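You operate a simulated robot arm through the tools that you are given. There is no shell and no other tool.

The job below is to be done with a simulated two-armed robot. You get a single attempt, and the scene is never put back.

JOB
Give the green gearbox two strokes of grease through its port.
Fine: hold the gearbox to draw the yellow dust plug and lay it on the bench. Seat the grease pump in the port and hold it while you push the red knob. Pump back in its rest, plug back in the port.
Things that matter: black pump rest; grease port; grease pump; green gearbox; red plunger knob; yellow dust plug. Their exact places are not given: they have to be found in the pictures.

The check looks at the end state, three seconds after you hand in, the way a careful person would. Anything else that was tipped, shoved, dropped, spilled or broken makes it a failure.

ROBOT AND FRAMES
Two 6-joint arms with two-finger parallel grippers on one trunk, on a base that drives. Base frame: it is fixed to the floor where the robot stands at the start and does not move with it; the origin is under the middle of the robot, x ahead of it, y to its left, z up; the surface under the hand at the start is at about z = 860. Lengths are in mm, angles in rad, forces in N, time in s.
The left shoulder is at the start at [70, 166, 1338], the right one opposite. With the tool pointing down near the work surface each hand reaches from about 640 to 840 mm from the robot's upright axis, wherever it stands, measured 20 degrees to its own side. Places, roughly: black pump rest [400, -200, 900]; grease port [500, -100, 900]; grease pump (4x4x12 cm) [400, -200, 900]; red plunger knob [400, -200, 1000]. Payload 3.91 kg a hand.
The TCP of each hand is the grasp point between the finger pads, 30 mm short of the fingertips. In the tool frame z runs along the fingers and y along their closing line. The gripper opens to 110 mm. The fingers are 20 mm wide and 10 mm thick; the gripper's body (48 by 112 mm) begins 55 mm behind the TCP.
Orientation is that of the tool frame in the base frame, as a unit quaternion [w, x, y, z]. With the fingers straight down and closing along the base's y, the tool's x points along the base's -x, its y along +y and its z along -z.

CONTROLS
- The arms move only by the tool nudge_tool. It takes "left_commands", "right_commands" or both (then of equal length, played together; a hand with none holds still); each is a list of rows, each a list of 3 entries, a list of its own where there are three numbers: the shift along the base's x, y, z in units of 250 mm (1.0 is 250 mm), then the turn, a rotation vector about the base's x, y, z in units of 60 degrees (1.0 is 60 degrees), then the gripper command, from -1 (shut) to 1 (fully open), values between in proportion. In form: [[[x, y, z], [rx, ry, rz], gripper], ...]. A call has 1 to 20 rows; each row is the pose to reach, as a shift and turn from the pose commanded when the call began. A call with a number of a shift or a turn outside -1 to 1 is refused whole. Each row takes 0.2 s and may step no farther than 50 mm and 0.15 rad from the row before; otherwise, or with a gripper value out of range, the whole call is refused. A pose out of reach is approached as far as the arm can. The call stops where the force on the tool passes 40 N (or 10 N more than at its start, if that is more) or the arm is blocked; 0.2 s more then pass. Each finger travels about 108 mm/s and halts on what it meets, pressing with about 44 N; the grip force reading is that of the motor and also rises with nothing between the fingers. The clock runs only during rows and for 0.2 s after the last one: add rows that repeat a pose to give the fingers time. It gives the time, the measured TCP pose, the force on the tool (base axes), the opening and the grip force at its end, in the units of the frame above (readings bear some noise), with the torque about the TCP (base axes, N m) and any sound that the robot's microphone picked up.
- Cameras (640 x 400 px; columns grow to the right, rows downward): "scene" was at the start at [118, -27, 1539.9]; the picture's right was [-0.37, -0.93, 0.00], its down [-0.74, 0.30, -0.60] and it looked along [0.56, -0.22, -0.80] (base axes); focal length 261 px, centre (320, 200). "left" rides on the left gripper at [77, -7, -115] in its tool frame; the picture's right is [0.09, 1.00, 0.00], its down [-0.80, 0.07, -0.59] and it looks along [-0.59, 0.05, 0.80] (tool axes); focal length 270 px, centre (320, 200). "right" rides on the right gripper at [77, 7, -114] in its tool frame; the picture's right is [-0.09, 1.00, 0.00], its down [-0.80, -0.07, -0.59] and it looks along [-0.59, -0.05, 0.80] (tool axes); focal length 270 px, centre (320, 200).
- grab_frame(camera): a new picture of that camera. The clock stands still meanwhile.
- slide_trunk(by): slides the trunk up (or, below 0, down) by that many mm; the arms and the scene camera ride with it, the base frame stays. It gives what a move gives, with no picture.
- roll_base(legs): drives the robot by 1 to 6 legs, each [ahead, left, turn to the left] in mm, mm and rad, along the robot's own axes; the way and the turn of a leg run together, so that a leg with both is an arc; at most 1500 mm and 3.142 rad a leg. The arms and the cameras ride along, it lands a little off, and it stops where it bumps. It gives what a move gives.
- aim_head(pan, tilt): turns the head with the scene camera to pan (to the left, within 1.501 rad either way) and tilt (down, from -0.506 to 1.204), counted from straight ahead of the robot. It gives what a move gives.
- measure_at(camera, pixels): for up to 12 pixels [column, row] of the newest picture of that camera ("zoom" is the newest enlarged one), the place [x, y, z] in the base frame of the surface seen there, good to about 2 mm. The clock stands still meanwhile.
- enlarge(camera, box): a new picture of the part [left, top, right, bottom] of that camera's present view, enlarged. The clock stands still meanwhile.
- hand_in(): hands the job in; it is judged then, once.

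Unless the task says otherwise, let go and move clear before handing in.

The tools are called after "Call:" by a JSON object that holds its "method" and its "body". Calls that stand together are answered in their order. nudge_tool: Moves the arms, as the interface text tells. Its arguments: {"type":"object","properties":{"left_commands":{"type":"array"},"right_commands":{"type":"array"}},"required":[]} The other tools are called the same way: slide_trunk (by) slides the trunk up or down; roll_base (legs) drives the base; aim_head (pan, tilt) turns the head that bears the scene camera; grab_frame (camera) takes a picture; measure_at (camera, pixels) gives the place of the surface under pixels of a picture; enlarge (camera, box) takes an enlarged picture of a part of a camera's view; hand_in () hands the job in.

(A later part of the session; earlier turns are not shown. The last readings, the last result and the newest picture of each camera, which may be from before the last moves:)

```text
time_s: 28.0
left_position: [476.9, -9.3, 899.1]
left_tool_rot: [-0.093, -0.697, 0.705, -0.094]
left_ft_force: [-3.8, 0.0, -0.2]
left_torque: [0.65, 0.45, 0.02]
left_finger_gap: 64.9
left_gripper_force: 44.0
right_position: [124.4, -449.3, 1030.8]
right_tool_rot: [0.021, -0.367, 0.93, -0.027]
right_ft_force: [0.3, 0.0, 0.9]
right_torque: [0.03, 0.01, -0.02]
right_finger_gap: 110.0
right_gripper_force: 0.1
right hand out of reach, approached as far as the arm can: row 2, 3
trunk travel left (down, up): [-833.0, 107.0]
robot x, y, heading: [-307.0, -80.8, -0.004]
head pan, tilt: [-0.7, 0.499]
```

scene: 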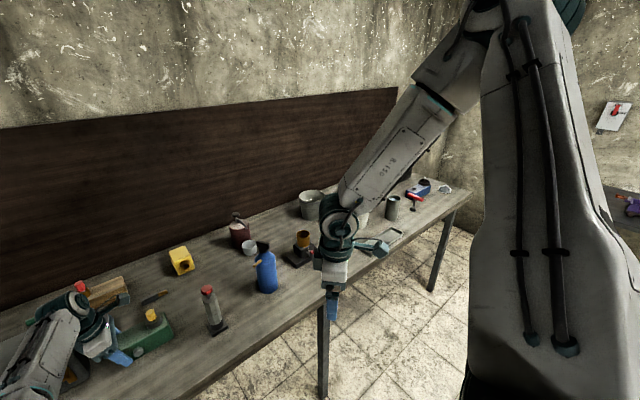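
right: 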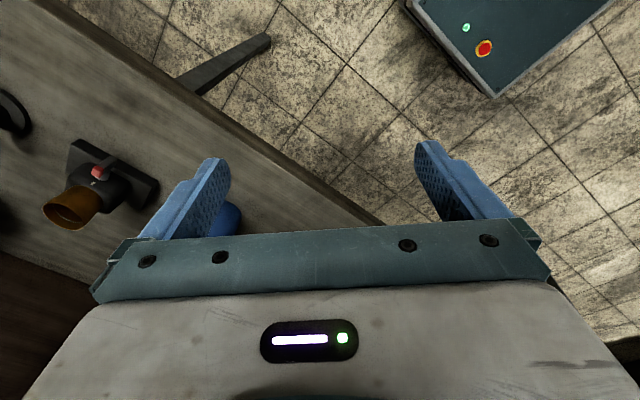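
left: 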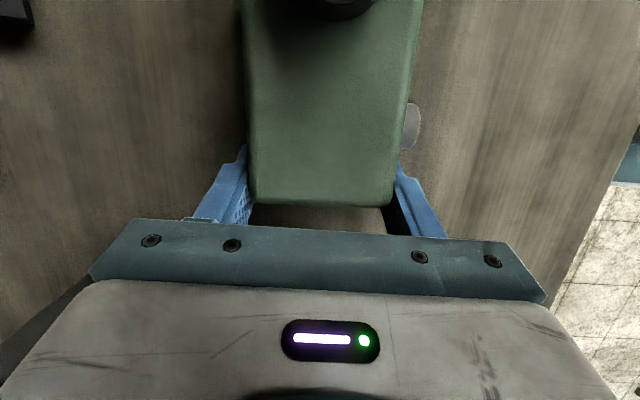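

The limits may come from the yaw direction on this arm. I'll turn back −45° in place and test forward motion with the plain orientation.

Call:
{"method": "nudge_tool", "body": {"right_commands": [[[0, 0, 0], [0, 0, -0.125], 1], [[0, 0, 0], [0, 0, -0.25], 1], [[0, 0, 0], [0, 0, -0.375], 1], [[0, 0, 0], [0, 0, -0.5], 1], [[0, 0, 0], [0, 0, -0.625], 1], [[0, 0, 0], [0, 0, -0.72], 1]]}}

Call:
{"method": "nudge_tool", "body": {"right_commands": [[[0.1, 0, 0.05], [0, 0, 0], 1], [[0.2, 0, 0.1], [0, 0, 0], 1], [[0.3, 0, 0.1], [0, 0, 0], 1]]}}

```text
time_s: 29.4
left_position: [478.4, -10.0, 898.3]
left_tool_rot: [-0.092, -0.697, 0.705, -0.095]
left_ft_force: [-1.8, 0.1, -0.8]
left_torque: [0.41, 0.43, 0.08]
left_finger_gap: 65.0
left_gripper_force: 44.0
right_position: [118.3, -455.9, 1031.1]
right_tool_rot: [0.01, 0.003, 0.999, -0.031]
right_ft_force: [-0.3, 0.7, -0.5]
right_torque: [0.02, 0.0, 0.01]
right_finger_gap: 109.7
right_gripper_force: 0.1
right hand out of reach, approached as far as the arm can: row 3, 4, 5, 6
trunk travel left (down, up): [-833.0, 107.0]
robot x, y, heading: [-307.7, -82.5, -0.011]
head pan, tilt: [-0.7, 0.499]
```

```text
time_s: 30.2
left_position: [478.3, -9.6, 899.1]
left_tool_rot: [-0.093, -0.697, 0.705, -0.094]
left_ft_force: [-1.0, -0.4, -0.9]
left_torque: [0.21, 0.38, -0.12]
left_finger_gap: 65.3
left_gripper_force: 44.0
right_position: [172.5, -485.0, 1061.2]
right_tool_rot: [0.01, 0.002, 0.999, -0.032]
right_ft_force: [-0.3, 0.8, 0.8]
right_torque: [-0.01, -0.01, 0.03]
right_finger_gap: 109.8
right_gripper_force: 0.0
right hand out of reach, approached as far as the arm can: row 1, 2, 3
trunk travel left (down, up): [-833.0, 107.0]
robot x, y, heading: [-305.9, -79.6, -0.005]
head pan, tilt: [-0.7, 0.499]
```

The wrist seems held at a limit of about −29° azimuth from the right shoulder at this short radius. I'll rise above bottle height and extend outward to see whether the limit eases with reach.

Call:
{"method": "nudge_tool", "body": {"right_commands": [[[0.05, 0, 0.15], [0, 0, 0], 1], [[0.15, 0, 0.3], [0, 0, 0], 1], [[0.3, 0, 0.32], [0, 0, 0], 1], [[0.45, 0, 0.32], [0, 0, 0], 1]]}}

Call:
{"method": "grab_frame", "body": {"camera": "scene"}}

```text
time_s: 31.2
left_position: [478.4, -10.1, 898.0]
left_tool_rot: [-0.091, -0.697, 0.705, -0.096]
left_ft_force: [-0.9, -0.4, 0.2]
left_torque: [0.14, 0.36, -0.2]
left_finger_gap: 65.1
left_gripper_force: 43.8
right_position: [240.2, -528.9, 1141.0]
right_tool_rot: [0.009, 0.003, 0.999, -0.032]
right_ft_force: [0.2, -0.7, 0.2]
right_torque: [0.03, 0.0, -0.01]
right_finger_gap: 109.9
right_gripper_force: 0.1
right hand out of reach, approached as far as the arm can: row 1, 2, 3, 4
trunk travel left (down, up): [-833.0, 107.0]
robot x, y, heading: [-309.4, -78.7, -0.008]
head pan, tilt: [-0.7, 0.499]
```

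```text
taken
```

scene: 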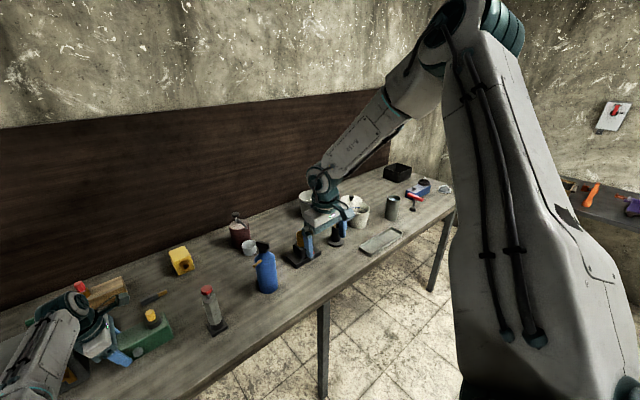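

The azimuth stays near −30° from the shoulder whatever the reach, which looks like a joint limit in this arm branch. I'll measure points along both arms to understand their configurations.

Call:
{"method": "measure_at", "body": {"camera": "scene", "pixels": [[500, 380], [500, 300], [500, 200], [490, 100], [455, 20], [425, 60], [400, 100], [370, 130], [330, 180], [505, 30], [520, 45], [330, 215]]}}

Call:
{"method": "aim_head", "body": {"pan": -1.4, "tilt": 0.0}}

Call:
{"method": "grab_frame", "body": {"camera": "scene"}}

```text
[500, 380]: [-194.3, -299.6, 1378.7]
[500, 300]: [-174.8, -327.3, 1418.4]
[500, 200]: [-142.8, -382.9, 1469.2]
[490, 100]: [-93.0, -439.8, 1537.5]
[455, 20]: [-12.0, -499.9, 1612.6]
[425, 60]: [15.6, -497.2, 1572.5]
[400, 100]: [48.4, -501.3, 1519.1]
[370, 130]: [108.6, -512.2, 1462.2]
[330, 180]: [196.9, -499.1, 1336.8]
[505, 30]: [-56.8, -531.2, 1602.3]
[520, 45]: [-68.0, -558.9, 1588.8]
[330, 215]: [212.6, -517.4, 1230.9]
```

```text
time_s: 32.3
left_position: [477.5, -10.3, 899.5]
left_tool_rot: [-0.092, -0.697, 0.705, -0.094]
left_ft_force: [-1.4, 1.0, 0.6]
left_torque: [0.17, 0.38, 0.19]
left_finger_gap: 65.0
left_gripper_force: 44.0
right_position: [238.3, -529.7, 1141.7]
right_tool_rot: [0.01, 0.002, 0.999, -0.032]
right_ft_force: [0.6, 0.9, -0.2]
right_torque: [0.01, -0.01, 0.02]
right_finger_gap: 110.1
right_gripper_force: 0.0
trunk travel left (down, up): [-833.0, 107.0]
robot x, y, heading: [-305.6, -80.9, -0.007]
head pan, tilt: [-1.4, 0.0]
```

```text
taken
```

scene: 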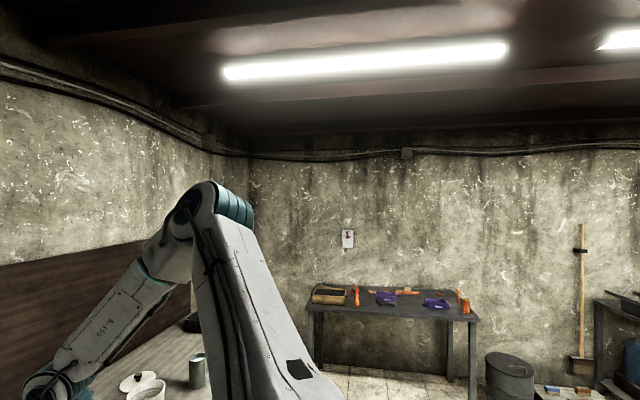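

The right upper arm is splayed out to the right and up: elbow near (−12,−510,1610), wrist near (200,−510,1300). I'll test whether a larger reach lets it swing inward, keeping above bottle height with the fingers narrowed.

Call:
{"method": "nudge_tool", "body": {"right_commands": [[[0.1, 0.0, 0], [0, 0, 0], 0.3], [[0.2, 0.05, 0], [0, 0, 0], -0.3], [[0.3, 0.1, 0], [0, 0, 0], -0.5], [[0.4, 0.2, 0], [0, 0, 0], -0.5], [[0.5, 0.3, 0], [0, 0, 0], -0.5], [[0.6, 0.4, 0], [0, 0, 0], -0.5]]}}

```text
time_s: 33.7
left_position: [478.1, -10.3, 898.8]
left_tool_rot: [-0.092, -0.696, 0.706, -0.095]
left_ft_force: [-1.1, 1.6, 0.9]
left_torque: [0.15, 0.39, 0.11]
left_finger_gap: 65.1
left_gripper_force: 43.4
right_position: [261.9, -551.2, 1142.0]
right_tool_rot: [0.01, 0.003, 0.999, -0.032]
right_ft_force: [0.4, -0.6, 0.5]
right_torque: [0.0, -0.03, 0.0]
right_finger_gap: 27.4
right_gripper_force: 0.1
right hand out of reach, approached as far as the arm can: row 1, 2, 3, 4, 5, 6
trunk travel left (down, up): [-833.0, 107.0]
robot x, y, heading: [-301.7, -77.8, -0.004]
head pan, tilt: [-1.4, 0.0]
```

It's still pinned at about −31°. Next I'll test whether tilting the tool inward (fingers toward +y), which I want for the plug anyway, frees the arm.

Call:
{"method": "nudge_tool", "body": {"right_commands": [[[0, 0.0, 0.0], [0.125, 0, 0], -0.5], [[0, 0.0, 0.0], [0.25, 0, 0], -0.5], [[0, 0.0, 0], [0.375, 0, 0], -0.5], [[0, 0, 0], [0.5, 0, 0], -0.5]]}}

Call:
{"method": "nudge_tool", "body": {"right_commands": [[[0, 0.1, 0.0], [0, 0, 0], -0.5], [[0, 0.2, 0.0], [0, 0, 0], -0.5], [[0, 0.3, 0], [0, 0, 0], -0.5], [[0, 0.4, 0], [0, 0, 0], -0.5]]}}

```text
time_s: 34.7
left_position: [478.2, -9.5, 898.6]
left_tool_rot: [-0.091, -0.697, 0.705, -0.094]
left_ft_force: [-2.7, 2.6, 0.9]
left_torque: [-0.59, 0.47, -0.28]
left_finger_gap: 65.1
left_gripper_force: 43.8
right_position: [145.3, -537.2, 1162.4]
right_tool_rot: [0.013, 0.008, 0.974, 0.226]
right_ft_force: [-0.3, -1.4, -0.1]
right_torque: [0.0, -0.02, 0.0]
right_finger_gap: 27.4
right_gripper_force: 0.1
right hand out of reach, approached as far as the arm can: row 1, 2, 3, 4
trunk travel left (down, up): [-833.0, 107.0]
robot x, y, heading: [-311.1, -81.8, -0.01]
head pan, tilt: [-1.4, 0.0]
```

```text
time_s: 35.7
left_position: [478.3, -11.2, 898.1]
left_tool_rot: [-0.093, -0.695, 0.706, -0.095]
left_ft_force: [-2.9, -2.1, 0.0]
left_torque: [0.57, 0.47, 0.1]
left_finger_gap: 65.0
left_gripper_force: 44.6
right_position: [133.7, -435.1, 1162.7]
right_tool_rot: [0.01, 0.005, 0.974, 0.227]
right_ft_force: [0.2, 0.3, 0.5]
right_torque: [-0.01, -0.02, -0.01]
right_finger_gap: 27.5
right_gripper_force: 0.0
right hand out of reach, approached as far as the arm can: row 2, 3, 4
trunk travel left (down, up): [-833.0, 107.0]
robot x, y, heading: [-307.1, -81.8, -0.008]
head pan, tilt: [-1.4, 0.0]
```

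Tilting inward made it worse, so the limit is likely in the wrist, in the tool-to-forearm angle. I'll undo that tilt and test pitching the tool forward, in line with the forearm.

Call:
{"method": "nudge_tool", "body": {"right_commands": [[[0, -0.05, 0.0], [-0.125, 0, 0], -0.5], [[0, -0.1, 0.0], [-0.25, 0, 0], -0.5], [[0, -0.15, 0], [-0.375, 0, 0], -0.5], [[0, -0.2, 0], [-0.46, 0, 0], -0.5]]}}

Call:
{"method": "nudge_tool", "body": {"right_commands": [[[0.05, 0, 0.0], [0, -0.12, 0], -0.5], [[0.1, 0.0, 0.0], [0, -0.24, 0], -0.5], [[0.15, 0.0, 0], [0, -0.36, 0], -0.5], [[0.2, 0, 0], [0, -0.48, 0], -0.5]]}}

```text
time_s: 36.7
left_position: [478.1, -10.9, 898.5]
left_tool_rot: [-0.092, -0.697, 0.705, -0.094]
left_ft_force: [-2.2, -1.3, -1.2]
left_torque: [0.63, 0.43, 0.1]
left_finger_gap: 65.3
left_gripper_force: 44.5
right_position: [135.3, -486.5, 1163.0]
right_tool_rot: [0.008, 0.001, 1.0, -0.012]
right_ft_force: [0.2, -0.4, -0.5]
right_torque: [0.01, -0.01, -0.03]
right_finger_gap: 27.3
right_gripper_force: 0.0
trunk travel left (down, up): [-833.0, 107.0]
robot x, y, heading: [-308.4, -78.8, -0.008]
head pan, tilt: [-1.4, 0.0]
```

```text
time_s: 37.7
left_position: [478.3, -10.6, 898.8]
left_tool_rot: [-0.093, -0.697, 0.704, -0.096]
left_ft_force: [-2.0, -2.2, -0.1]
left_torque: [0.45, 0.44, 0.01]
left_finger_gap: 65.1
left_gripper_force: 44.3
right_position: [184.4, -487.1, 1163.2]
right_tool_rot: [0.258, 0.005, 0.966, -0.01]
right_ft_force: [0.0, 0.7, -0.1]
right_torque: [0.01, 0.02, 0.01]
right_finger_gap: 27.3
right_gripper_force: 0.0
trunk travel left (down, up): [-833.0, 107.0]
robot x, y, heading: [-306.2, -81.1, -0.01]
head pan, tilt: [-1.4, 0.0]
```

Pitched forward 30°, it moves freely with no reach warning. I'll now try going forward and inward, staying high.

Call:
{"method": "nudge_tool", "body": {"right_commands": [[[0.12, 0.12, 0.0], [0, -0.1, 0], -0.5], [[0.24, 0.24, 0.0], [0, -0.2, 0], -0.5], [[0.3, 0.4, 0], [0, -0.25, 0], -0.5], [[0.3, 0.58, 0], [0, -0.25, 0], -0.5]]}}

```text
time_s: 38.7
left_position: [477.9, -9.8, 898.3]
left_tool_rot: [-0.093, -0.696, 0.705, -0.096]
left_ft_force: [-1.1, -3.8, 0.3]
left_torque: [0.49, 0.36, 0.15]
left_finger_gap: 65.2
left_gripper_force: 43.8
right_position: [220.3, -423.0, 1184.1]
right_tool_rot: [0.381, 0.005, 0.924, -0.01]
right_ft_force: [0.8, 1.5, 0.1]
right_torque: [-0.02, -0.02, -0.03]
right_finger_gap: 27.3
right_gripper_force: 0.2
right hand out of reach, approached as far as the arm can: row 2, 3, 4
trunk travel left (down, up): [-833.0, 107.0]
robot x, y, heading: [-306.6, -80.3, -0.006]
head pan, tilt: [-1.4, 0.0]
```

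It's freer but still limited (y −423). I need the shoulder geometry, so I'll look at both arms from the head and measure points along them.

Call:
{"method": "aim_head", "body": {"pan": 0.6, "tilt": 0.75}}

Call:
{"method": "grab_frame", "body": {"camera": "scene"}}

Call:
{"method": "aim_head", "body": {"pan": -0.9, "tilt": 0.35}}

Call:
{"method": "grab_frame", "body": {"camera": "scene"}}

```text
time_s: 40.6
left_position: [477.9, -9.7, 898.2]
left_tool_rot: [-0.092, -0.697, 0.705, -0.095]
left_ft_force: [-3.7, 0.2, -0.5]
left_torque: [0.65, 0.51, 0.0]
left_finger_gap: 65.1
left_gripper_force: 43.8
right_position: [220.7, -424.2, 1183.1]
right_tool_rot: [0.382, 0.006, 0.924, -0.009]
right_ft_force: [-1.3, -0.6, -0.2]
right_torque: [0.0, -0.03, 0.04]
right_finger_gap: 27.6
right_gripper_force: 0.1
trunk travel left (down, up): [-833.0, 107.0]
robot x, y, heading: [-306.9, -79.2, -0.007]
head pan, tilt: [0.6, 0.75]
```

```text
taken
```

scene: 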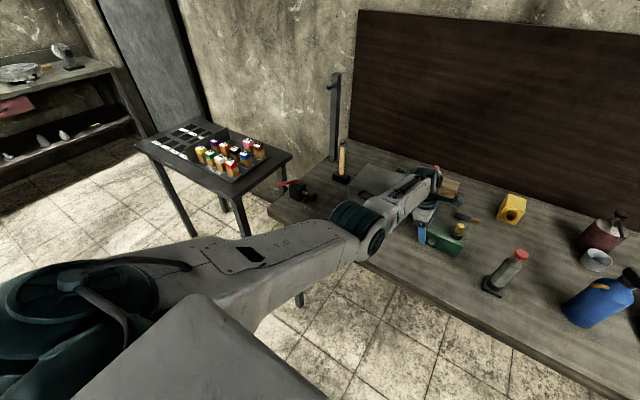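

```text
time_s: 42.2
left_position: [476.4, -10.3, 898.6]
left_tool_rot: [-0.092, -0.697, 0.704, -0.095]
left_ft_force: [-2.8, 0.7, 0.0]
left_torque: [0.68, 0.43, 0.02]
left_finger_gap: 65.1
left_gripper_force: 44.4
right_position: [220.5, -425.1, 1182.6]
right_tool_rot: [0.38, 0.006, 0.925, -0.009]
right_ft_force: [0.6, -0.2, 0.2]
right_torque: [-0.01, 0.03, -0.01]
right_finger_gap: 27.2
right_gripper_force: 0.0
trunk travel left (down, up): [-833.0, 107.0]
robot x, y, heading: [-305.9, -78.1, -0.012]
head pan, tilt: [-0.901, 0.351]
```

```text
taken
```

scene: 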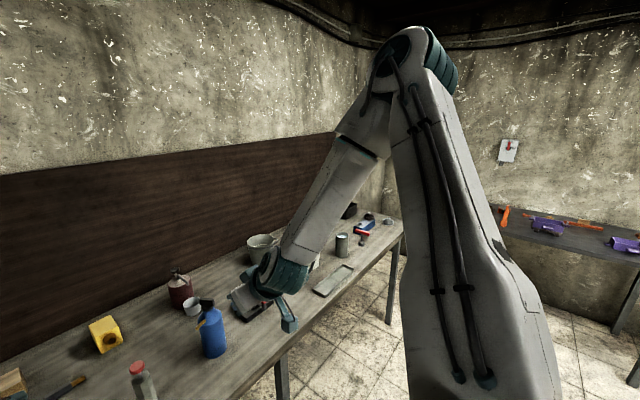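

I'll measure points along both upper arms from these views, the right arm first.

Call:
{"method": "measure_at", "body": {"camera": "scene", "pixels": [[480, 380], [460, 300], [430, 200], [410, 120], [400, 50], [440, 70], [370, 110], [340, 170], [310, 230], [275, 270], [245, 300], [288, 320]]}}

Call:
{"method": "aim_head", "body": {"pan": 0.6, "tilt": 0.75}}

Call:
{"method": "grab_frame", "body": {"camera": "scene"}}

Call:
{"method": "measure_at", "body": {"camera": "scene", "pixels": [[80, 310], [30, 340], [140, 290], [180, 260], [240, 265], [300, 245], [340, 240], [358, 222], [378, 242], [395, 210], [415, 190], [435, 175]]}}

```text
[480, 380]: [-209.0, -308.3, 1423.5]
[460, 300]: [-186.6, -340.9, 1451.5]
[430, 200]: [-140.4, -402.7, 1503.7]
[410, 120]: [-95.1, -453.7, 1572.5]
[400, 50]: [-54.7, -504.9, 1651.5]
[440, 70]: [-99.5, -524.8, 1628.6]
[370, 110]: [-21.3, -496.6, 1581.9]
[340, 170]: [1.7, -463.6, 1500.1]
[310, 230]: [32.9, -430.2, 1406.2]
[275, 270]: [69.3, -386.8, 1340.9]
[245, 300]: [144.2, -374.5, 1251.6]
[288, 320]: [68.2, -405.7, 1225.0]
```

```text
time_s: 43.8
left_position: [477.8, -9.7, 898.4]
left_tool_rot: [-0.092, -0.697, 0.705, -0.094]
left_ft_force: [-3.3, 0.3, 0.0]
left_torque: [0.68, 0.43, 0.0]
left_finger_gap: 64.9
left_gripper_force: 44.1
right_position: [220.3, -423.5, 1184.2]
right_tool_rot: [0.382, 0.005, 0.924, -0.009]
right_ft_force: [0.5, 1.2, -0.6]
right_torque: [0.01, 0.03, 0.04]
right_finger_gap: 27.7
right_gripper_force: 0.1
trunk travel left (down, up): [-833.0, 107.0]
robot x, y, heading: [-307.4, -79.4, -0.004]
head pan, tilt: [0.6, 0.75]
```

```text
taken
```

scene: 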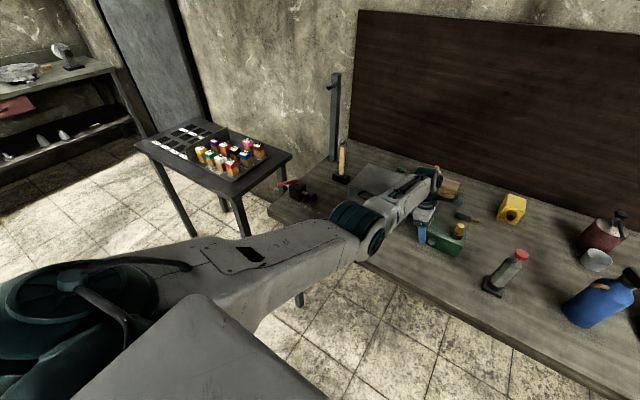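

```text
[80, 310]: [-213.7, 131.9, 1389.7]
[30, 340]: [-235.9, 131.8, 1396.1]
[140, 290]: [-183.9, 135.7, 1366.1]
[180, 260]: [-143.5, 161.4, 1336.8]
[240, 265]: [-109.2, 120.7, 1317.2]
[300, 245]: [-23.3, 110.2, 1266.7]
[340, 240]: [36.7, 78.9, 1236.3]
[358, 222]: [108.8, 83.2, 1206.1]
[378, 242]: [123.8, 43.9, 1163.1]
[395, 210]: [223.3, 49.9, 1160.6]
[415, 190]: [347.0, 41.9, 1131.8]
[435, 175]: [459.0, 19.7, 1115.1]
```

The right upper arm hasn't moved between the last two stops (elbow ~(−55,−505,1650)), so a shoulder joint seems stuck at its limit while the rest folds. I'll probe single directions from here to find the free ones.

Call:
{"method": "nudge_tool", "body": {"right_commands": [[[0.16, 0, 0], [0, 0, 0], -0.5], [[0.32, 0, 0], [0, 0, 0], -0.5]]}}

Call:
{"method": "nudge_tool", "body": {"right_commands": [[[0, 0, -0.16], [0, 0, 0], -0.5], [[0, 0, -0.32], [0, 0, 0], -0.5]]}}

Call:
{"method": "nudge_tool", "body": {"right_commands": [[[0, 0.16, 0], [0, 0, 0], -0.5], [[0, 0.32, 0], [0, 0, 0], -0.5]]}}

```text
time_s: 44.4
left_position: [478.2, -9.7, 899.0]
left_tool_rot: [-0.092, -0.697, 0.705, -0.095]
left_ft_force: [-2.8, -0.1, -0.2]
left_torque: [0.63, 0.39, 0.01]
left_finger_gap: 65.0
left_gripper_force: 43.5
right_position: [282.1, -456.8, 1189.0]
right_tool_rot: [0.381, 0.006, 0.925, -0.008]
right_ft_force: [0.0, -0.5, 0.1]
right_torque: [0.01, -0.01, -0.01]
right_finger_gap: 27.7
right_gripper_force: 0.1
right hand out of reach, approached as far as the arm can: row 1, 2
trunk travel left (down, up): [-833.0, 107.0]
robot x, y, heading: [-307.5, -82.4, -0.011]
head pan, tilt: [0.6, 0.75]
```

```text
time_s: 45.0
left_position: [478.3, -8.7, 899.3]
left_tool_rot: [-0.091, -0.697, 0.705, -0.095]
left_ft_force: [0.6, 3.0, 0.0]
left_torque: [-0.44, 0.33, 0.01]
left_finger_gap: 65.0
left_gripper_force: 44.1
right_position: [266.9, -485.0, 1144.8]
right_tool_rot: [0.376, 0.007, 0.926, -0.01]
right_ft_force: [0.2, -0.2, -0.5]
right_torque: [0.03, 0.01, 0.01]
right_finger_gap: 27.5
right_gripper_force: 0.2
right hand out of reach, approached as far as the arm can: row 1, 2
trunk travel left (down, up): [-833.0, 107.0]
robot x, y, heading: [-303.0, -78.7, -0.002]
head pan, tilt: [0.6, 0.75]
```

```text
time_s: 45.6
left_position: [477.8, -10.0, 899.2]
left_tool_rot: [-0.092, -0.697, 0.705, -0.094]
left_ft_force: [0.9, 4.7, 3.0]
left_torque: [-0.73, 0.43, -0.12]
left_finger_gap: 64.9
left_gripper_force: 43.9
right_position: [249.9, -447.5, 1168.9]
right_tool_rot: [0.379, 0.007, 0.925, -0.01]
right_ft_force: [0.2, 0.4, -1.0]
right_torque: [0.04, 0.03, -0.02]
right_finger_gap: 27.7
right_gripper_force: 0.0
right hand out of reach, approached as far as the arm can: row 1, 2
trunk travel left (down, up): [-833.0, 107.0]
robot x, y, heading: [-303.1, -80.0, -0.005]
head pan, tilt: [0.6, 0.75]
```

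The free surface has a normal of about (0.42,0.70,−0.58): forward, inward and down are all blocked together, which again suggests a shoulder joint at its stop. I'll measure the shoulder housings to learn the joint axes before re-posing this arm.

Call:
{"method": "aim_head", "body": {"pan": 1.3, "tilt": 0.75}}

Call:
{"method": "grab_frame", "body": {"camera": "scene"}}

Call:
{"method": "aim_head", "body": {"pan": -1.4, "tilt": 0.75}}

Call:
{"method": "grab_frame", "body": {"camera": "scene"}}

```text
time_s: 46.7
left_position: [478.2, -9.2, 899.0]
left_tool_rot: [-0.092, -0.696, 0.705, -0.094]
left_ft_force: [2.4, 1.1, 2.8]
left_torque: [0.44, 0.34, 0.05]
left_finger_gap: 64.8
left_gripper_force: 43.6
right_position: [250.4, -445.3, 1169.3]
right_tool_rot: [0.379, 0.006, 0.925, -0.01]
right_ft_force: [0.4, 0.5, -0.4]
right_torque: [0.03, 0.0, 0.01]
right_finger_gap: 27.5
right_gripper_force: 0.1
trunk travel left (down, up): [-833.0, 107.0]
robot x, y, heading: [-305.8, -79.8, -0.012]
head pan, tilt: [1.3, 0.75]
```

```text
taken
```

scene: 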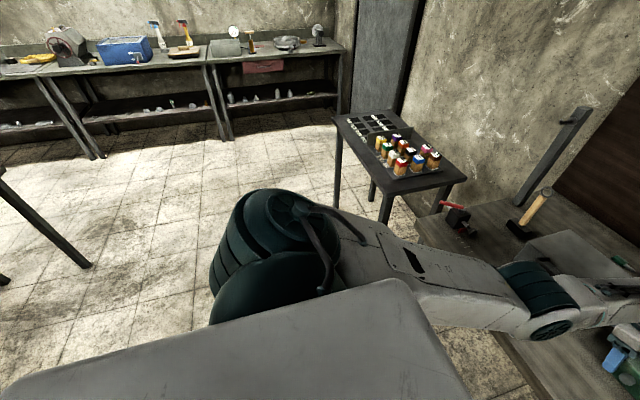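

```text
time_s: 49.1
left_position: [478.1, -9.1, 899.9]
left_tool_rot: [-0.091, -0.697, 0.705, -0.095]
left_ft_force: [3.5, 1.1, 4.7]
left_torque: [0.11, 0.33, 0.21]
left_finger_gap: 65.0
left_gripper_force: 43.8
right_position: [250.6, -445.8, 1171.0]
right_tool_rot: [0.379, 0.007, 0.925, -0.01]
right_ft_force: [0.2, 0.3, 0.9]
right_torque: [0.01, 0.0, 0.01]
right_finger_gap: 27.2
right_gripper_force: 0.0
trunk travel left (down, up): [-833.0, 107.0]
robot x, y, heading: [-305.1, -80.0, -0.011]
head pan, tilt: [-1.4, 0.75]
```

```text
taken
```

scene: 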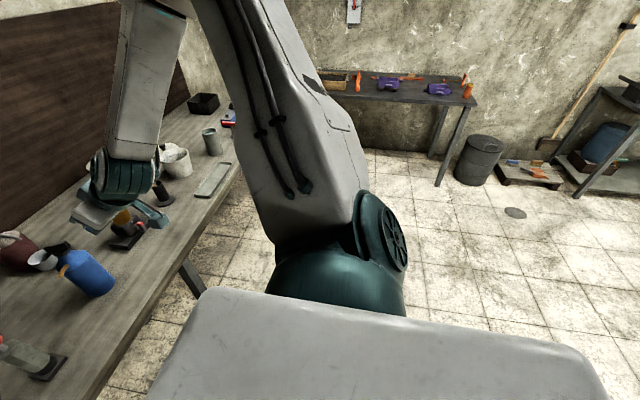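

The shoulder housings are visible: the right arm's J2 cap is at (393,235), facing backward, with the dome of J1 below it. I'll sample the cap, dome and upper arm.

Call:
{"method": "measure_at", "body": {"camera": "scene", "pixels": [[392, 215], [400, 235], [402, 258], [385, 205], [388, 230], [395, 250], [300, 280], [340, 270], [380, 290], [340, 295], [310, 200], [250, 60]]}}

Call:
{"method": "enlarge", "body": {"camera": "scene", "box": [240, 160, 440, 310]}}

Call:
{"method": "aim_head", "body": {"pan": 1.3, "tilt": 0.75}}

Call:
{"method": "grab_frame", "body": {"camera": "scene"}}

Call:
{"method": "measure_at", "body": {"camera": "scene", "pixels": [[250, 205], [285, 205], [250, 230], [290, 235], [270, 218], [310, 250], [560, 335], [545, 325], [565, 322], [260, 290], [235, 285], [300, 280]]}}

Call:
{"method": "enlarge", "body": {"camera": "scene", "box": [200, 170, 440, 320]}}

```text
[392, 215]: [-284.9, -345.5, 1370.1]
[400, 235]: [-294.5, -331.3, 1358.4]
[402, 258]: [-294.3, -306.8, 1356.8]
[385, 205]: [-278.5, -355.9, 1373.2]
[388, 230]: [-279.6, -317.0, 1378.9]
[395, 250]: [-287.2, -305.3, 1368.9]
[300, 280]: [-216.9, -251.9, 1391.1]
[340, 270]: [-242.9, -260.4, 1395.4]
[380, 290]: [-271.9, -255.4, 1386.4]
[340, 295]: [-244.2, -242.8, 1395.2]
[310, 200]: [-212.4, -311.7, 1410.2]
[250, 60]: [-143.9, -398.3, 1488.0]
```

```text
2.67 times, centred on (340, 235) of scene
```

zoom: 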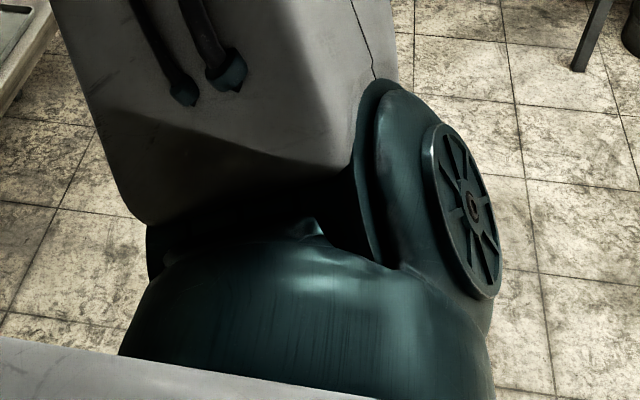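

```text
time_s: 51.5
left_position: [478.2, -9.7, 898.4]
left_tool_rot: [-0.092, -0.697, 0.704, -0.095]
left_ft_force: [3.3, 0.4, 3.6]
left_torque: [-0.09, 0.37, 0.28]
left_finger_gap: 64.9
left_gripper_force: 44.4
right_position: [249.7, -446.5, 1168.3]
right_tool_rot: [0.38, 0.006, 0.925, -0.01]
right_ft_force: [-1.1, -0.2, -0.1]
right_torque: [-0.04, 0.0, 0.02]
right_finger_gap: 27.8
right_gripper_force: 0.0
trunk travel left (down, up): [-833.0, 107.0]
robot x, y, heading: [-307.0, -78.0, -0.005]
head pan, tilt: [1.3, 0.75]
```

```text
taken
```

scene: 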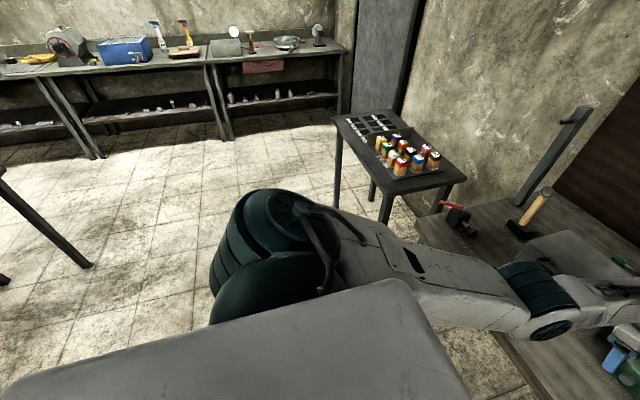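

```text
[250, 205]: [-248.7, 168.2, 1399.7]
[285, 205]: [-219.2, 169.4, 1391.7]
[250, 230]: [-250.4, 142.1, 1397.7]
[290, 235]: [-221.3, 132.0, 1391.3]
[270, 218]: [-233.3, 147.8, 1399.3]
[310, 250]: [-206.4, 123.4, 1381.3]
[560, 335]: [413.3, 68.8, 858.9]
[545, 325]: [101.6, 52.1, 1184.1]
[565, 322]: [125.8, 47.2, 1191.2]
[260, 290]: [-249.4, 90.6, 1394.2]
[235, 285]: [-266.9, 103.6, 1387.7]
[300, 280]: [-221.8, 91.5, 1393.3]
```

```text
2.67 times, centred on (320, 245) of scene
```

zoom: 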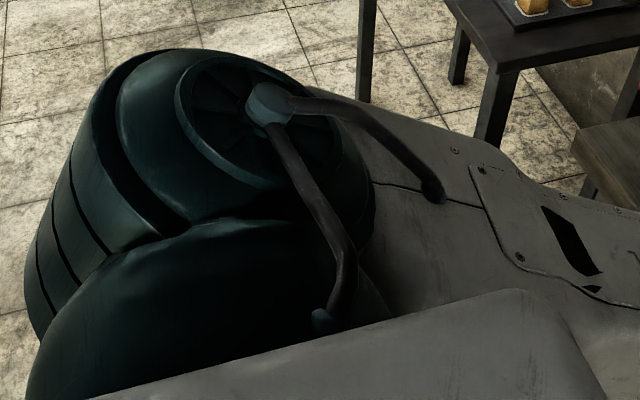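

The arms look human-like: lateral J1, abduction J2, elbow, forearm roll, wrist bend, tool roll. The right elbow is bent up while the left is bent down. I'll move the right hand outward, back into free space, and see whether the upper arm moves at all.

Call:
{"method": "nudge_tool", "body": {"right_commands": [[[-0.1, -0.15, -0.05], [0, 0, 0], -0.5], [[-0.2, -0.3, -0.1], [0, 0, 0], -0.5], [[-0.3, -0.45, -0.2], [0, 0, 0], -0.5], [[-0.4, -0.6, -0.3], [0, 0, 0], -0.5]]}}

Call:
{"method": "aim_head", "body": {"pan": -0.9, "tilt": 0.35}}

Call:
{"method": "grab_frame", "body": {"camera": "scene"}}

```text
refused: row 3 steps farther than a row can; nothing moved
```

```text
time_s: 53.6
left_position: [478.0, -10.2, 899.2]
left_tool_rot: [-0.093, -0.697, 0.705, -0.095]
left_ft_force: [4.3, -0.5, 4.7]
left_torque: [-0.18, 0.37, 0.3]
left_finger_gap: 65.2
left_gripper_force: 44.2
right_position: [250.2, -445.5, 1168.5]
right_tool_rot: [0.379, 0.006, 0.925, -0.009]
right_ft_force: [-0.3, -0.3, 0.1]
right_torque: [0.02, -0.01, 0.02]
right_finger_gap: 27.4
right_gripper_force: 0.0
trunk travel left (down, up): [-833.0, 107.0]
robot x, y, heading: [-308.2, -80.8, -0.005]
head pan, tilt: [-0.901, 0.351]
```

```text
taken
```

scene: 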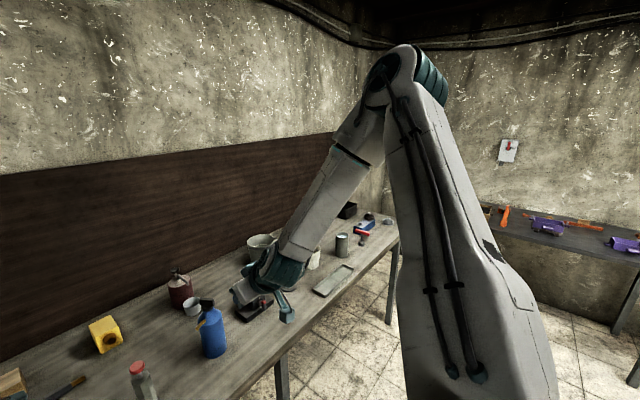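

The row was refused because a step was too long. I'll retry with shorter steps.

Call:
{"method": "nudge_tool", "body": {"right_commands": [[[-0.08, -0.13, -0.06], [0, 0, 0], -0.5], [[-0.16, -0.26, -0.12], [0, 0, 0], -0.5], [[-0.24, -0.39, -0.18], [0, 0, 0], -0.5], [[-0.32, -0.52, -0.24], [0, 0, 0], -0.5], [[-0.4, -0.65, -0.3], [0, 0, 0], -0.5]]}}

Call:
{"method": "grab_frame", "body": {"camera": "scene"}}

```text
time_s: 54.8
left_position: [476.8, -11.0, 898.4]
left_tool_rot: [-0.092, -0.697, 0.705, -0.094]
left_ft_force: [-4.7, -0.4, 1.3]
left_torque: [0.69, 0.6, 0.02]
left_finger_gap: 65.0
left_gripper_force: 43.3
right_position: [197.2, -527.4, 1131.5]
right_tool_rot: [0.38, 0.006, 0.925, -0.009]
right_ft_force: [0.3, 0.3, 0.1]
right_torque: [-0.03, 0.03, -0.03]
right_finger_gap: 27.3
right_gripper_force: 0.1
right hand out of reach, approached as far as the arm can: row 3, 4, 5
trunk travel left (down, up): [-833.0, 107.0]
robot x, y, heading: [-307.9, -81.8, -0.005]
head pan, tilt: [-0.901, 0.351]
```

```text
taken
```

scene: 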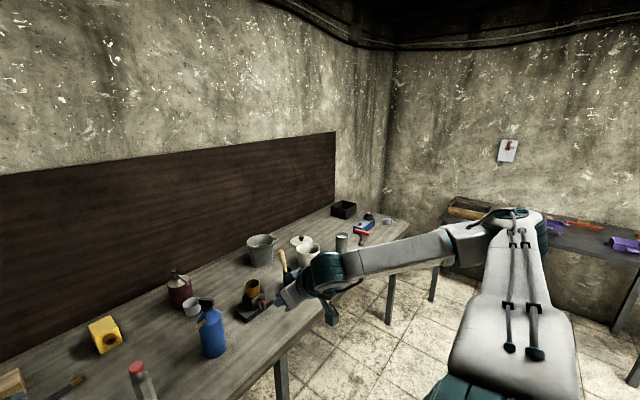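

The arm swung a lot: the elbow is now low and out to the side (510,220), much more like the left arm's posture. I'll see whether the hand can go forward and inward from here.

Call:
{"method": "nudge_tool", "body": {"right_commands": [[[0.1, 0.0, 0.08], [0, 0, 0], -0.5], [[0.2, 0.05, 0.16], [0, 0, 0], -0.5], [[0.3, 0.1, 0.2], [0, 0, 0], -0.5]]}}

Call:
{"method": "grab_frame", "body": {"camera": "scene"}}

```text
time_s: 55.6
left_position: [477.7, -9.3, 898.8]
left_tool_rot: [-0.093, -0.696, 0.705, -0.096]
left_ft_force: [4.0, -3.9, -1.0]
left_torque: [0.56, 0.26, 0.1]
left_finger_gap: 64.8
left_gripper_force: 43.9
right_position: [272.9, -502.9, 1181.8]
right_tool_rot: [0.38, 0.006, 0.925, -0.01]
right_ft_force: [0.8, 0.2, 1.0]
right_torque: [-0.01, -0.01, -0.01]
right_finger_gap: 27.7
right_gripper_force: 0.0
trunk travel left (down, up): [-833.0, 107.0]
robot x, y, heading: [-305.4, -77.2, -0.005]
head pan, tilt: [-0.901, 0.351]
```

```text
taken
```

scene: 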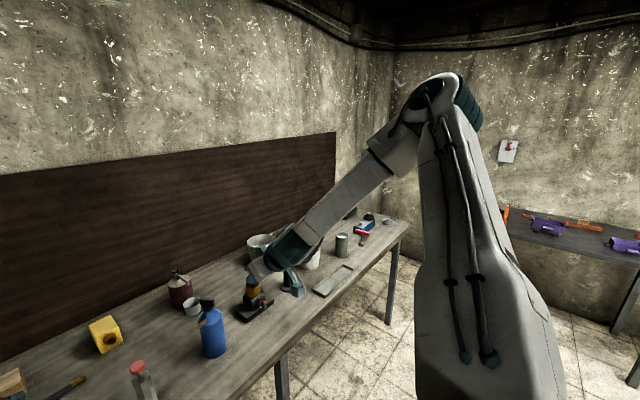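

Now it fits: the wrist can't enter a cylinder around the shoulder's first axis, which points forward-outward at about −30° and at shoulder height. That is where I kept getting stopped, so I'll go over the top: raise the hand well above it, then move inward.

Call:
{"method": "nudge_tool", "body": {"right_commands": [[[0, 0, 0.16], [0, 0, 0], -0.5], [[0, 0, 0.32], [0, 0, 0], -0.5], [[0, 0, 0.48], [0, 0, 0], -0.5], [[0, 0, 0.64], [0, 0, 0], -0.5], [[0, 0.1, 0.7], [0, 0, 0], -0.5], [[0, 0.25, 0.7], [0, 0, 0], -0.5], [[0, 0.4, 0.7], [0, 0, 0], -0.5]]}}

Call:
{"method": "grab_frame", "body": {"camera": "scene"}}

```text
time_s: 57.2
left_position: [476.5, -10.3, 898.3]
left_tool_rot: [-0.092, -0.697, 0.705, -0.094]
left_ft_force: [-0.4, -0.3, 2.7]
left_torque: [0.7, 0.42, 0.0]
left_finger_gap: 65.1
left_gripper_force: 43.9
right_position: [246.1, -452.2, 1343.1]
right_tool_rot: [0.381, 0.006, 0.924, -0.008]
right_ft_force: [0.1, 0.3, 0.2]
right_torque: [0.02, 0.01, 0.01]
right_finger_gap: 27.8
right_gripper_force: 0.1
right hand out of reach, approached as far as the arm can: row 6, 7
trunk travel left (down, up): [-833.0, 107.0]
robot x, y, heading: [-308.0, -79.1, -0.009]
head pan, tilt: [-0.901, 0.351]
```

```text
taken
```

scene: 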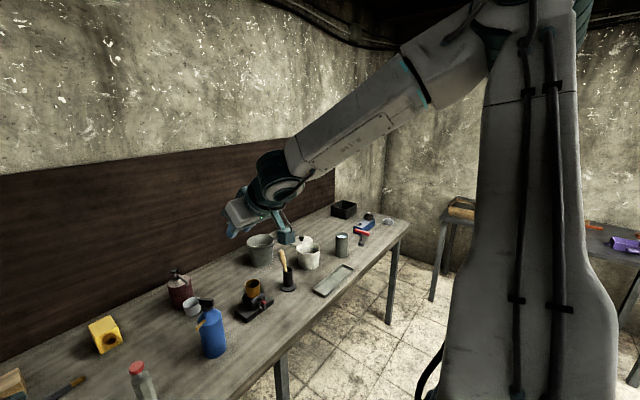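

The pattern fits an arm whose first axis points forward-outward (−30°). The wrist is sitting on that axis and J1 won't let the elbow pass over the top, so I must go around underneath, like the mirrored left arm. First I'll move outward and turn the tool back to straight down.

Call:
{"method": "nudge_tool", "body": {"right_commands": [[[0, -0.15, 0], [0, 0, 0], -0.5], [[-0.03, -0.3, -0.05], [0, 0.12, 0], -0.5], [[-0.06, -0.4, -0.15], [0, 0.24, 0], -0.5], [[-0.09, -0.45, -0.28], [0, 0.36, 0], -0.5], [[-0.12, -0.5, -0.4], [0, 0.48, 0], -0.5], [[-0.15, -0.5, -0.52], [0, 0.6, 0], -0.5], [[-0.18, -0.5, -0.64], [0, 0.72, 0], -0.5]]}}

Call:
{"method": "grab_frame", "body": {"camera": "scene"}}

```text
time_s: 58.8
left_position: [476.8, -9.4, 898.0]
left_tool_rot: [-0.093, -0.696, 0.706, -0.095]
left_ft_force: [0.6, -2.7, 1.1]
left_torque: [0.57, 0.33, 0.05]
left_finger_gap: 64.7
left_gripper_force: 44.3
right_position: [202.4, -577.7, 1184.5]
right_tool_rot: [0.013, 0.001, 1.0, -0.011]
right_ft_force: [-1.2, 0.0, -0.5]
right_torque: [0.0, 0.04, 0.0]
right_finger_gap: 27.5
right_gripper_force: 0.0
trunk travel left (down, up): [-833.0, 107.0]
robot x, y, heading: [-309.1, -79.9, -0.008]
head pan, tilt: [-0.901, 0.351]
```

```text
taken
```

scene: 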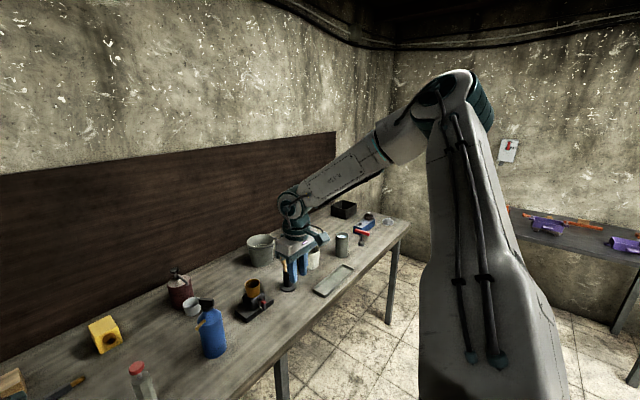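

That worked with no warnings. Next I'll lower on the outer side, in front of the bench edge (x≈185, y≈−600), down past the axis height.

Call:
{"method": "nudge_tool", "body": {"right_commands": [[[-0.04, -0.06, -0.1], [0, 0, 0], -0.5], [[-0.07, -0.1, -0.25], [0, 0, 0], -0.5], [[-0.07, -0.1, -0.4], [0, 0, 0], -0.5], [[-0.07, -0.1, -0.55], [0, 0, 0], -0.5], [[-0.07, -0.1, -0.7], [0, 0, 0], -0.5], [[-0.07, -0.1, -0.85], [0, 0, 0], -0.5], [[-0.07, -0.1, -1.0], [0, 0, 0], -0.5]]}}

Call:
{"method": "grab_frame", "body": {"camera": "scene"}}

```text
time_s: 60.4
left_position: [478.2, -10.3, 898.1]
left_tool_rot: [-0.09, -0.697, 0.705, -0.095]
left_ft_force: [2.3, 0.2, -0.5]
left_torque: [0.72, 0.24, -0.1]
left_finger_gap: 64.9
left_gripper_force: 43.6
right_position: [187.5, -602.2, 934.0]
right_tool_rot: [0.015, 0.003, 1.0, -0.012]
right_ft_force: [0.3, -0.5, 0.5]
right_torque: [0.03, -0.02, 0.04]
right_finger_gap: 27.7
right_gripper_force: 0.0
trunk travel left (down, up): [-833.0, 107.0]
robot x, y, heading: [-306.6, -82.2, -0.007]
head pan, tilt: [-0.901, 0.351]
```

```text
taken
```

scene: 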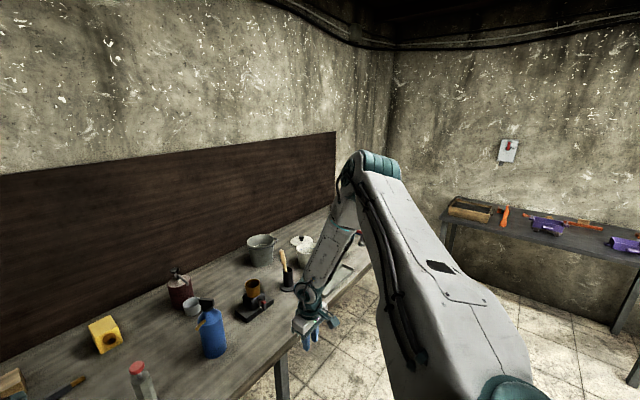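

It's now below the axis (z 934) with no warnings. I'll move inward along the bench front in steps, watching the elbow.

Call:
{"method": "nudge_tool", "body": {"right_commands": [[[0, 0.12, 0], [0, 0, 0], -0.5], [[0, 0.28, 0], [0, 0, 0], -0.5], [[0, 0.44, 0], [0, 0, 0], -0.5], [[0, 0.6, 0], [0, 0, 0], -0.5]]}}

Call:
{"method": "grab_frame", "body": {"camera": "scene"}}

```text
time_s: 61.4
left_position: [477.4, -10.6, 897.6]
left_tool_rot: [-0.093, -0.697, 0.705, -0.095]
left_ft_force: [-0.1, 0.9, 1.9]
left_torque: [0.69, 0.42, -0.02]
left_finger_gap: 64.6
left_gripper_force: 44.0
right_position: [158.5, -492.1, 948.2]
right_tool_rot: [0.015, 0.002, 1.0, -0.011]
right_ft_force: [-0.2, -0.4, 0.4]
right_torque: [-0.03, -0.02, -0.02]
right_finger_gap: 27.6
right_gripper_force: 0.2
right hand out of reach, approached as far as the arm can: row 3, 4
trunk travel left (down, up): [-833.0, 107.0]
robot x, y, heading: [-306.9, -80.0, -0.012]
head pan, tilt: [-0.901, 0.351]
```

```text
taken
```

scene: 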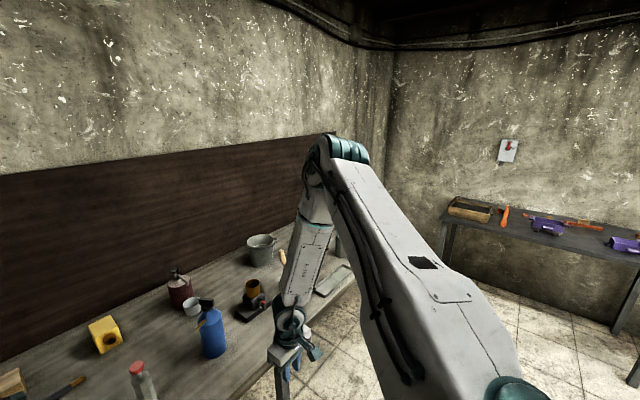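

The arm is still in its elbow-up branch, so I need room to circle the wrist widely around that axis. I'll release the gearbox with the left hand, lift clear, and back the base up so the right arm can be re-posed in open space.

Call:
{"method": "nudge_tool", "body": {"left_commands": [[[0, 0, 0], [0, 0, 0], 0.4], [[0, 0, 0], [0, 0, 0], 1], [[0, 0, 0.05], [0, 0, 0], 1], [[0, 0, 0.2], [0, 0, 0], 1], [[0, 0, 0.38], [0, 0, 0], 1], [[0, 0, 0.5], [0, 0, 0], 1]]}}

Call:
{"method": "aim_head", "body": {"pan": 0.0, "tilt": 0.7}}

Call:
{"method": "grab_frame", "body": {"camera": "scene"}}

```text
time_s: 62.8
left_position: [476.5, -11.7, 1022.5]
left_tool_rot: [-0.092, -0.697, 0.705, -0.095]
left_ft_force: [-0.8, 0.6, -0.1]
left_torque: [-0.03, 0.03, 0.0]
left_finger_gap: 110.0
left_gripper_force: 0.0
right_position: [159.4, -493.8, 949.6]
right_tool_rot: [0.015, 0.002, 1.0, -0.011]
right_ft_force: [-0.5, 0.4, 1.1]
right_torque: [0.02, 0.03, -0.05]
right_finger_gap: 27.6
right_gripper_force: 0.0
trunk travel left (down, up): [-833.0, 107.0]
robot x, y, heading: [-307.4, -78.8, -0.01]
head pan, tilt: [-0.901, 0.351]
```

```text
time_s: 64.0
left_position: [476.5, -12.4, 1021.7]
left_tool_rot: [-0.092, -0.697, 0.705, -0.094]
left_ft_force: [-0.1, -0.4, -0.9]
left_torque: [-0.05, 0.0, 0.0]
left_finger_gap: 109.6
left_gripper_force: 0.1
right_position: [158.7, -492.8, 950.1]
right_tool_rot: [0.014, 0.002, 1.0, -0.011]
right_ft_force: [0.0, 0.3, -0.7]
right_torque: [0.0, -0.01, 0.01]
right_finger_gap: 27.6
right_gripper_force: 0.0
trunk travel left (down, up): [-833.0, 107.0]
robot x, y, heading: [-306.7, -82.9, -0.016]
head pan, tilt: [0.0, 0.7]
```

```text
taken
```

scene: 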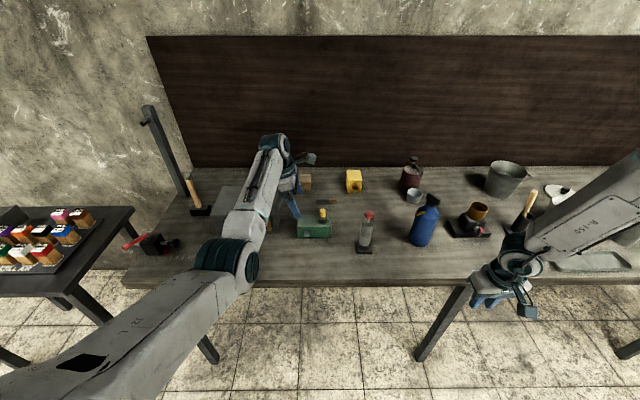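

The gearbox stayed in place and the left hand is clear at z 1022. I'll back straight up 260 mm.

Call:
{"method": "roll_base", "body": {"legs": [[-260, 0, 0]]}}

Call:
{"method": "grab_frame", "body": {"camera": "scene"}}

```text
time_s: 65.8
left_position: [224.4, -10.5, 1019.6]
left_tool_rot: [-0.093, -0.697, 0.705, -0.094]
left_ft_force: [-0.2, 0.3, -0.3]
left_torque: [-0.01, 0.0, 0.02]
left_finger_gap: 110.1
left_gripper_force: 0.1
right_position: [-93.6, -490.7, 947.9]
right_tool_rot: [0.013, 0.002, 1.0, -0.01]
right_ft_force: [0.2, 0.0, -0.1]
right_torque: [-0.02, 0.04, 0.0]
right_finger_gap: 27.5
right_gripper_force: 0.0
trunk travel left (down, up): [-833.0, 107.0]
robot x, y, heading: [-562.5, -82.3, -0.005]
head pan, tilt: [0.0, 0.7]
```

```text
taken
```

scene: 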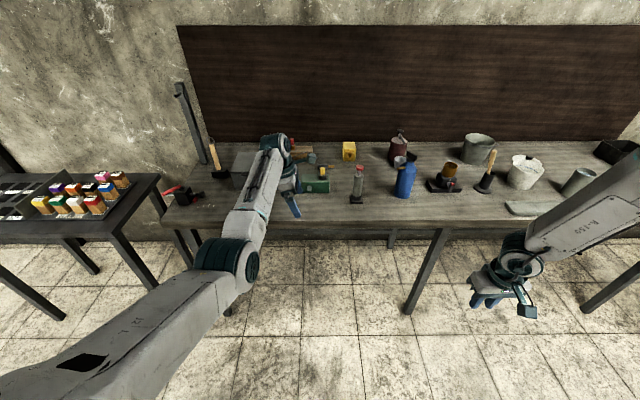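

There's open space now. I'll retrace the right hand outward and then up, back above the axis on the elbow-up side.

Call:
{"method": "nudge_tool", "body": {"right_commands": [[[0.03, -0.15, -0.02], [0, 0, 0], -0.5], [[0.07, -0.3, -0.04], [0, 0, 0], -0.5], [[0.1, -0.44, -0.05], [0, 0, 0], -0.5], [[0.11, -0.42, 0.1], [0, 0, 0], -0.5], [[0.12, -0.4, 0.27], [0, 0, 0], -0.5], [[0.13, -0.39, 0.44], [0, 0, 0], -0.5], [[0.14, -0.38, 0.61], [0, 0, 0], -0.5], [[0.15, -0.37, 0.78], [0, 0, 0], -0.5], [[0.16, -0.36, 0.94], [0, 0, 0], -0.5]]}}

Call:
{"method": "nudge_tool", "body": {"right_commands": [[[0, 0.05, 0.15], [0, 0, 0], -0.5], [[0, 0.1, 0.3], [0, 0, 0], -0.5], [[0, 0.1, 0.45], [0, 0, 0], -0.5], [[-0.05, 0.0, 0.55], [0, 0, 0], -0.5], [[-0.15, -0.1, 0.55], [0, 0, 0], -0.5], [[-0.25, -0.2, 0.5], [0, 0, 0], -0.5], [[-0.33, -0.3, 0.45], [0, 0, 0], -0.5], [[-0.4, -0.4, 0.35], [0, 0, 0], -0.5]]}}

Call:
{"method": "aim_head", "body": {"pan": -0.9, "tilt": 0.35}}

Call:
{"method": "grab_frame", "body": {"camera": "scene"}}

```text
time_s: 67.8
left_position: [222.7, -9.0, 1022.2]
left_tool_rot: [-0.091, -0.697, 0.705, -0.096]
left_ft_force: [-0.5, 0.0, 0.2]
left_torque: [-0.02, 0.0, 0.03]
left_finger_gap: 109.8
left_gripper_force: 0.0
right_position: [-56.6, -580.2, 1186.3]
right_tool_rot: [0.015, 0.002, 1.0, -0.011]
right_ft_force: [0.9, -1.0, 0.4]
right_torque: [-0.01, -0.04, 0.0]
right_finger_gap: 27.5
right_gripper_force: 0.0
trunk travel left (down, up): [-833.0, 107.0]
robot x, y, heading: [-565.2, -78.3, -0.006]
head pan, tilt: [0.0, 0.7]
```

```text
time_s: 69.6
left_position: [223.3, -12.8, 1021.1]
left_tool_rot: [-0.092, -0.697, 0.705, -0.095]
left_ft_force: [0.1, -0.9, -0.5]
left_torque: [0.0, 0.0, -0.02]
left_finger_gap: 110.1
left_gripper_force: 0.2
right_position: [-140.8, -669.2, 1283.7]
right_tool_rot: [0.014, 0.003, 1.0, -0.011]
right_ft_force: [0.1, -0.5, 0.1]
right_torque: [-0.01, 0.02, 0.0]
right_finger_gap: 27.5
right_gripper_force: 0.0
right hand out of reach, approached as far as the arm can: row 8
trunk travel left (down, up): [-833.0, 107.0]
robot x, y, heading: [-560.8, -77.2, -0.008]
head pan, tilt: [0.0, 0.7]
```

```text
time_s: 70.8
left_position: [223.3, -10.7, 1021.6]
left_tool_rot: [-0.091, -0.697, 0.705, -0.094]
left_ft_force: [-0.5, 0.2, -0.2]
left_torque: [0.0, 0.0, 0.0]
left_finger_gap: 110.1
left_gripper_force: 0.0
right_position: [-142.8, -666.9, 1284.9]
right_tool_rot: [0.014, 0.003, 1.0, -0.01]
right_ft_force: [0.6, -0.5, 0.5]
right_torque: [0.02, 0.01, -0.04]
right_finger_gap: 27.7
right_gripper_force: 0.0
trunk travel left (down, up): [-833.0, 107.0]
robot x, y, heading: [-563.8, -79.1, -0.007]
head pan, tilt: [-0.901, 0.351]
```

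```text
taken
```

scene: 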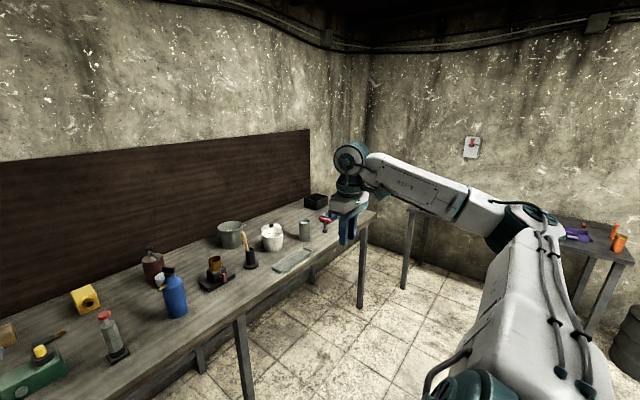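

The elbow is now out sideways and level, as planned. I'll continue around: down along the outer side toward (−182,−715,1138).

Call:
{"method": "nudge_tool", "body": {"right_commands": [[[0.0, 0.0, -0.15], [0, 0, 0], -0.5], [[0, -0.04, -0.3], [0, 0, 0], -0.5], [[-0.04, -0.08, -0.45], [0, 0, 0], -0.5], [[-0.08, -0.12, -0.6], [0, 0, 0], -0.5]]}}

Call:
{"method": "grab_frame", "body": {"camera": "scene"}}

```text
time_s: 71.8
left_position: [224.3, -9.4, 1021.1]
left_tool_rot: [-0.092, -0.697, 0.705, -0.094]
left_ft_force: [-0.4, 0.7, 0.5]
left_torque: [0.0, 0.02, -0.01]
left_finger_gap: 110.3
left_gripper_force: 0.1
right_position: [-124.3, -633.1, 1154.2]
right_tool_rot: [0.014, 0.001, 1.0, -0.011]
right_ft_force: [-0.2, -0.3, 0.3]
right_torque: [0.01, 0.02, 0.01]
right_finger_gap: 27.4
right_gripper_force: 0.1
right hand out of reach, approached as far as the arm can: row 1, 2, 3, 4
trunk travel left (down, up): [-833.0, 107.0]
robot x, y, heading: [-563.6, -80.6, -0.007]
head pan, tilt: [-0.901, 0.351]
```

```text
taken
```

scene: 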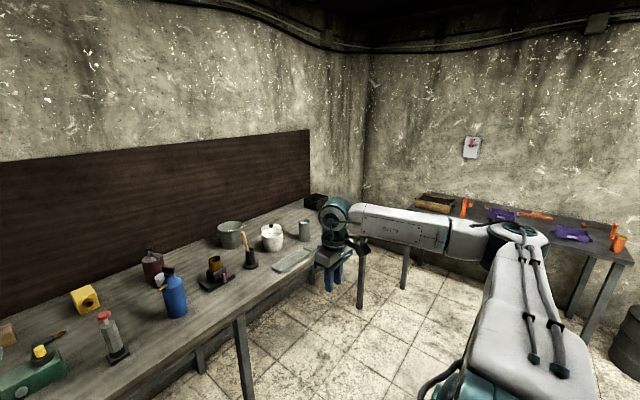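

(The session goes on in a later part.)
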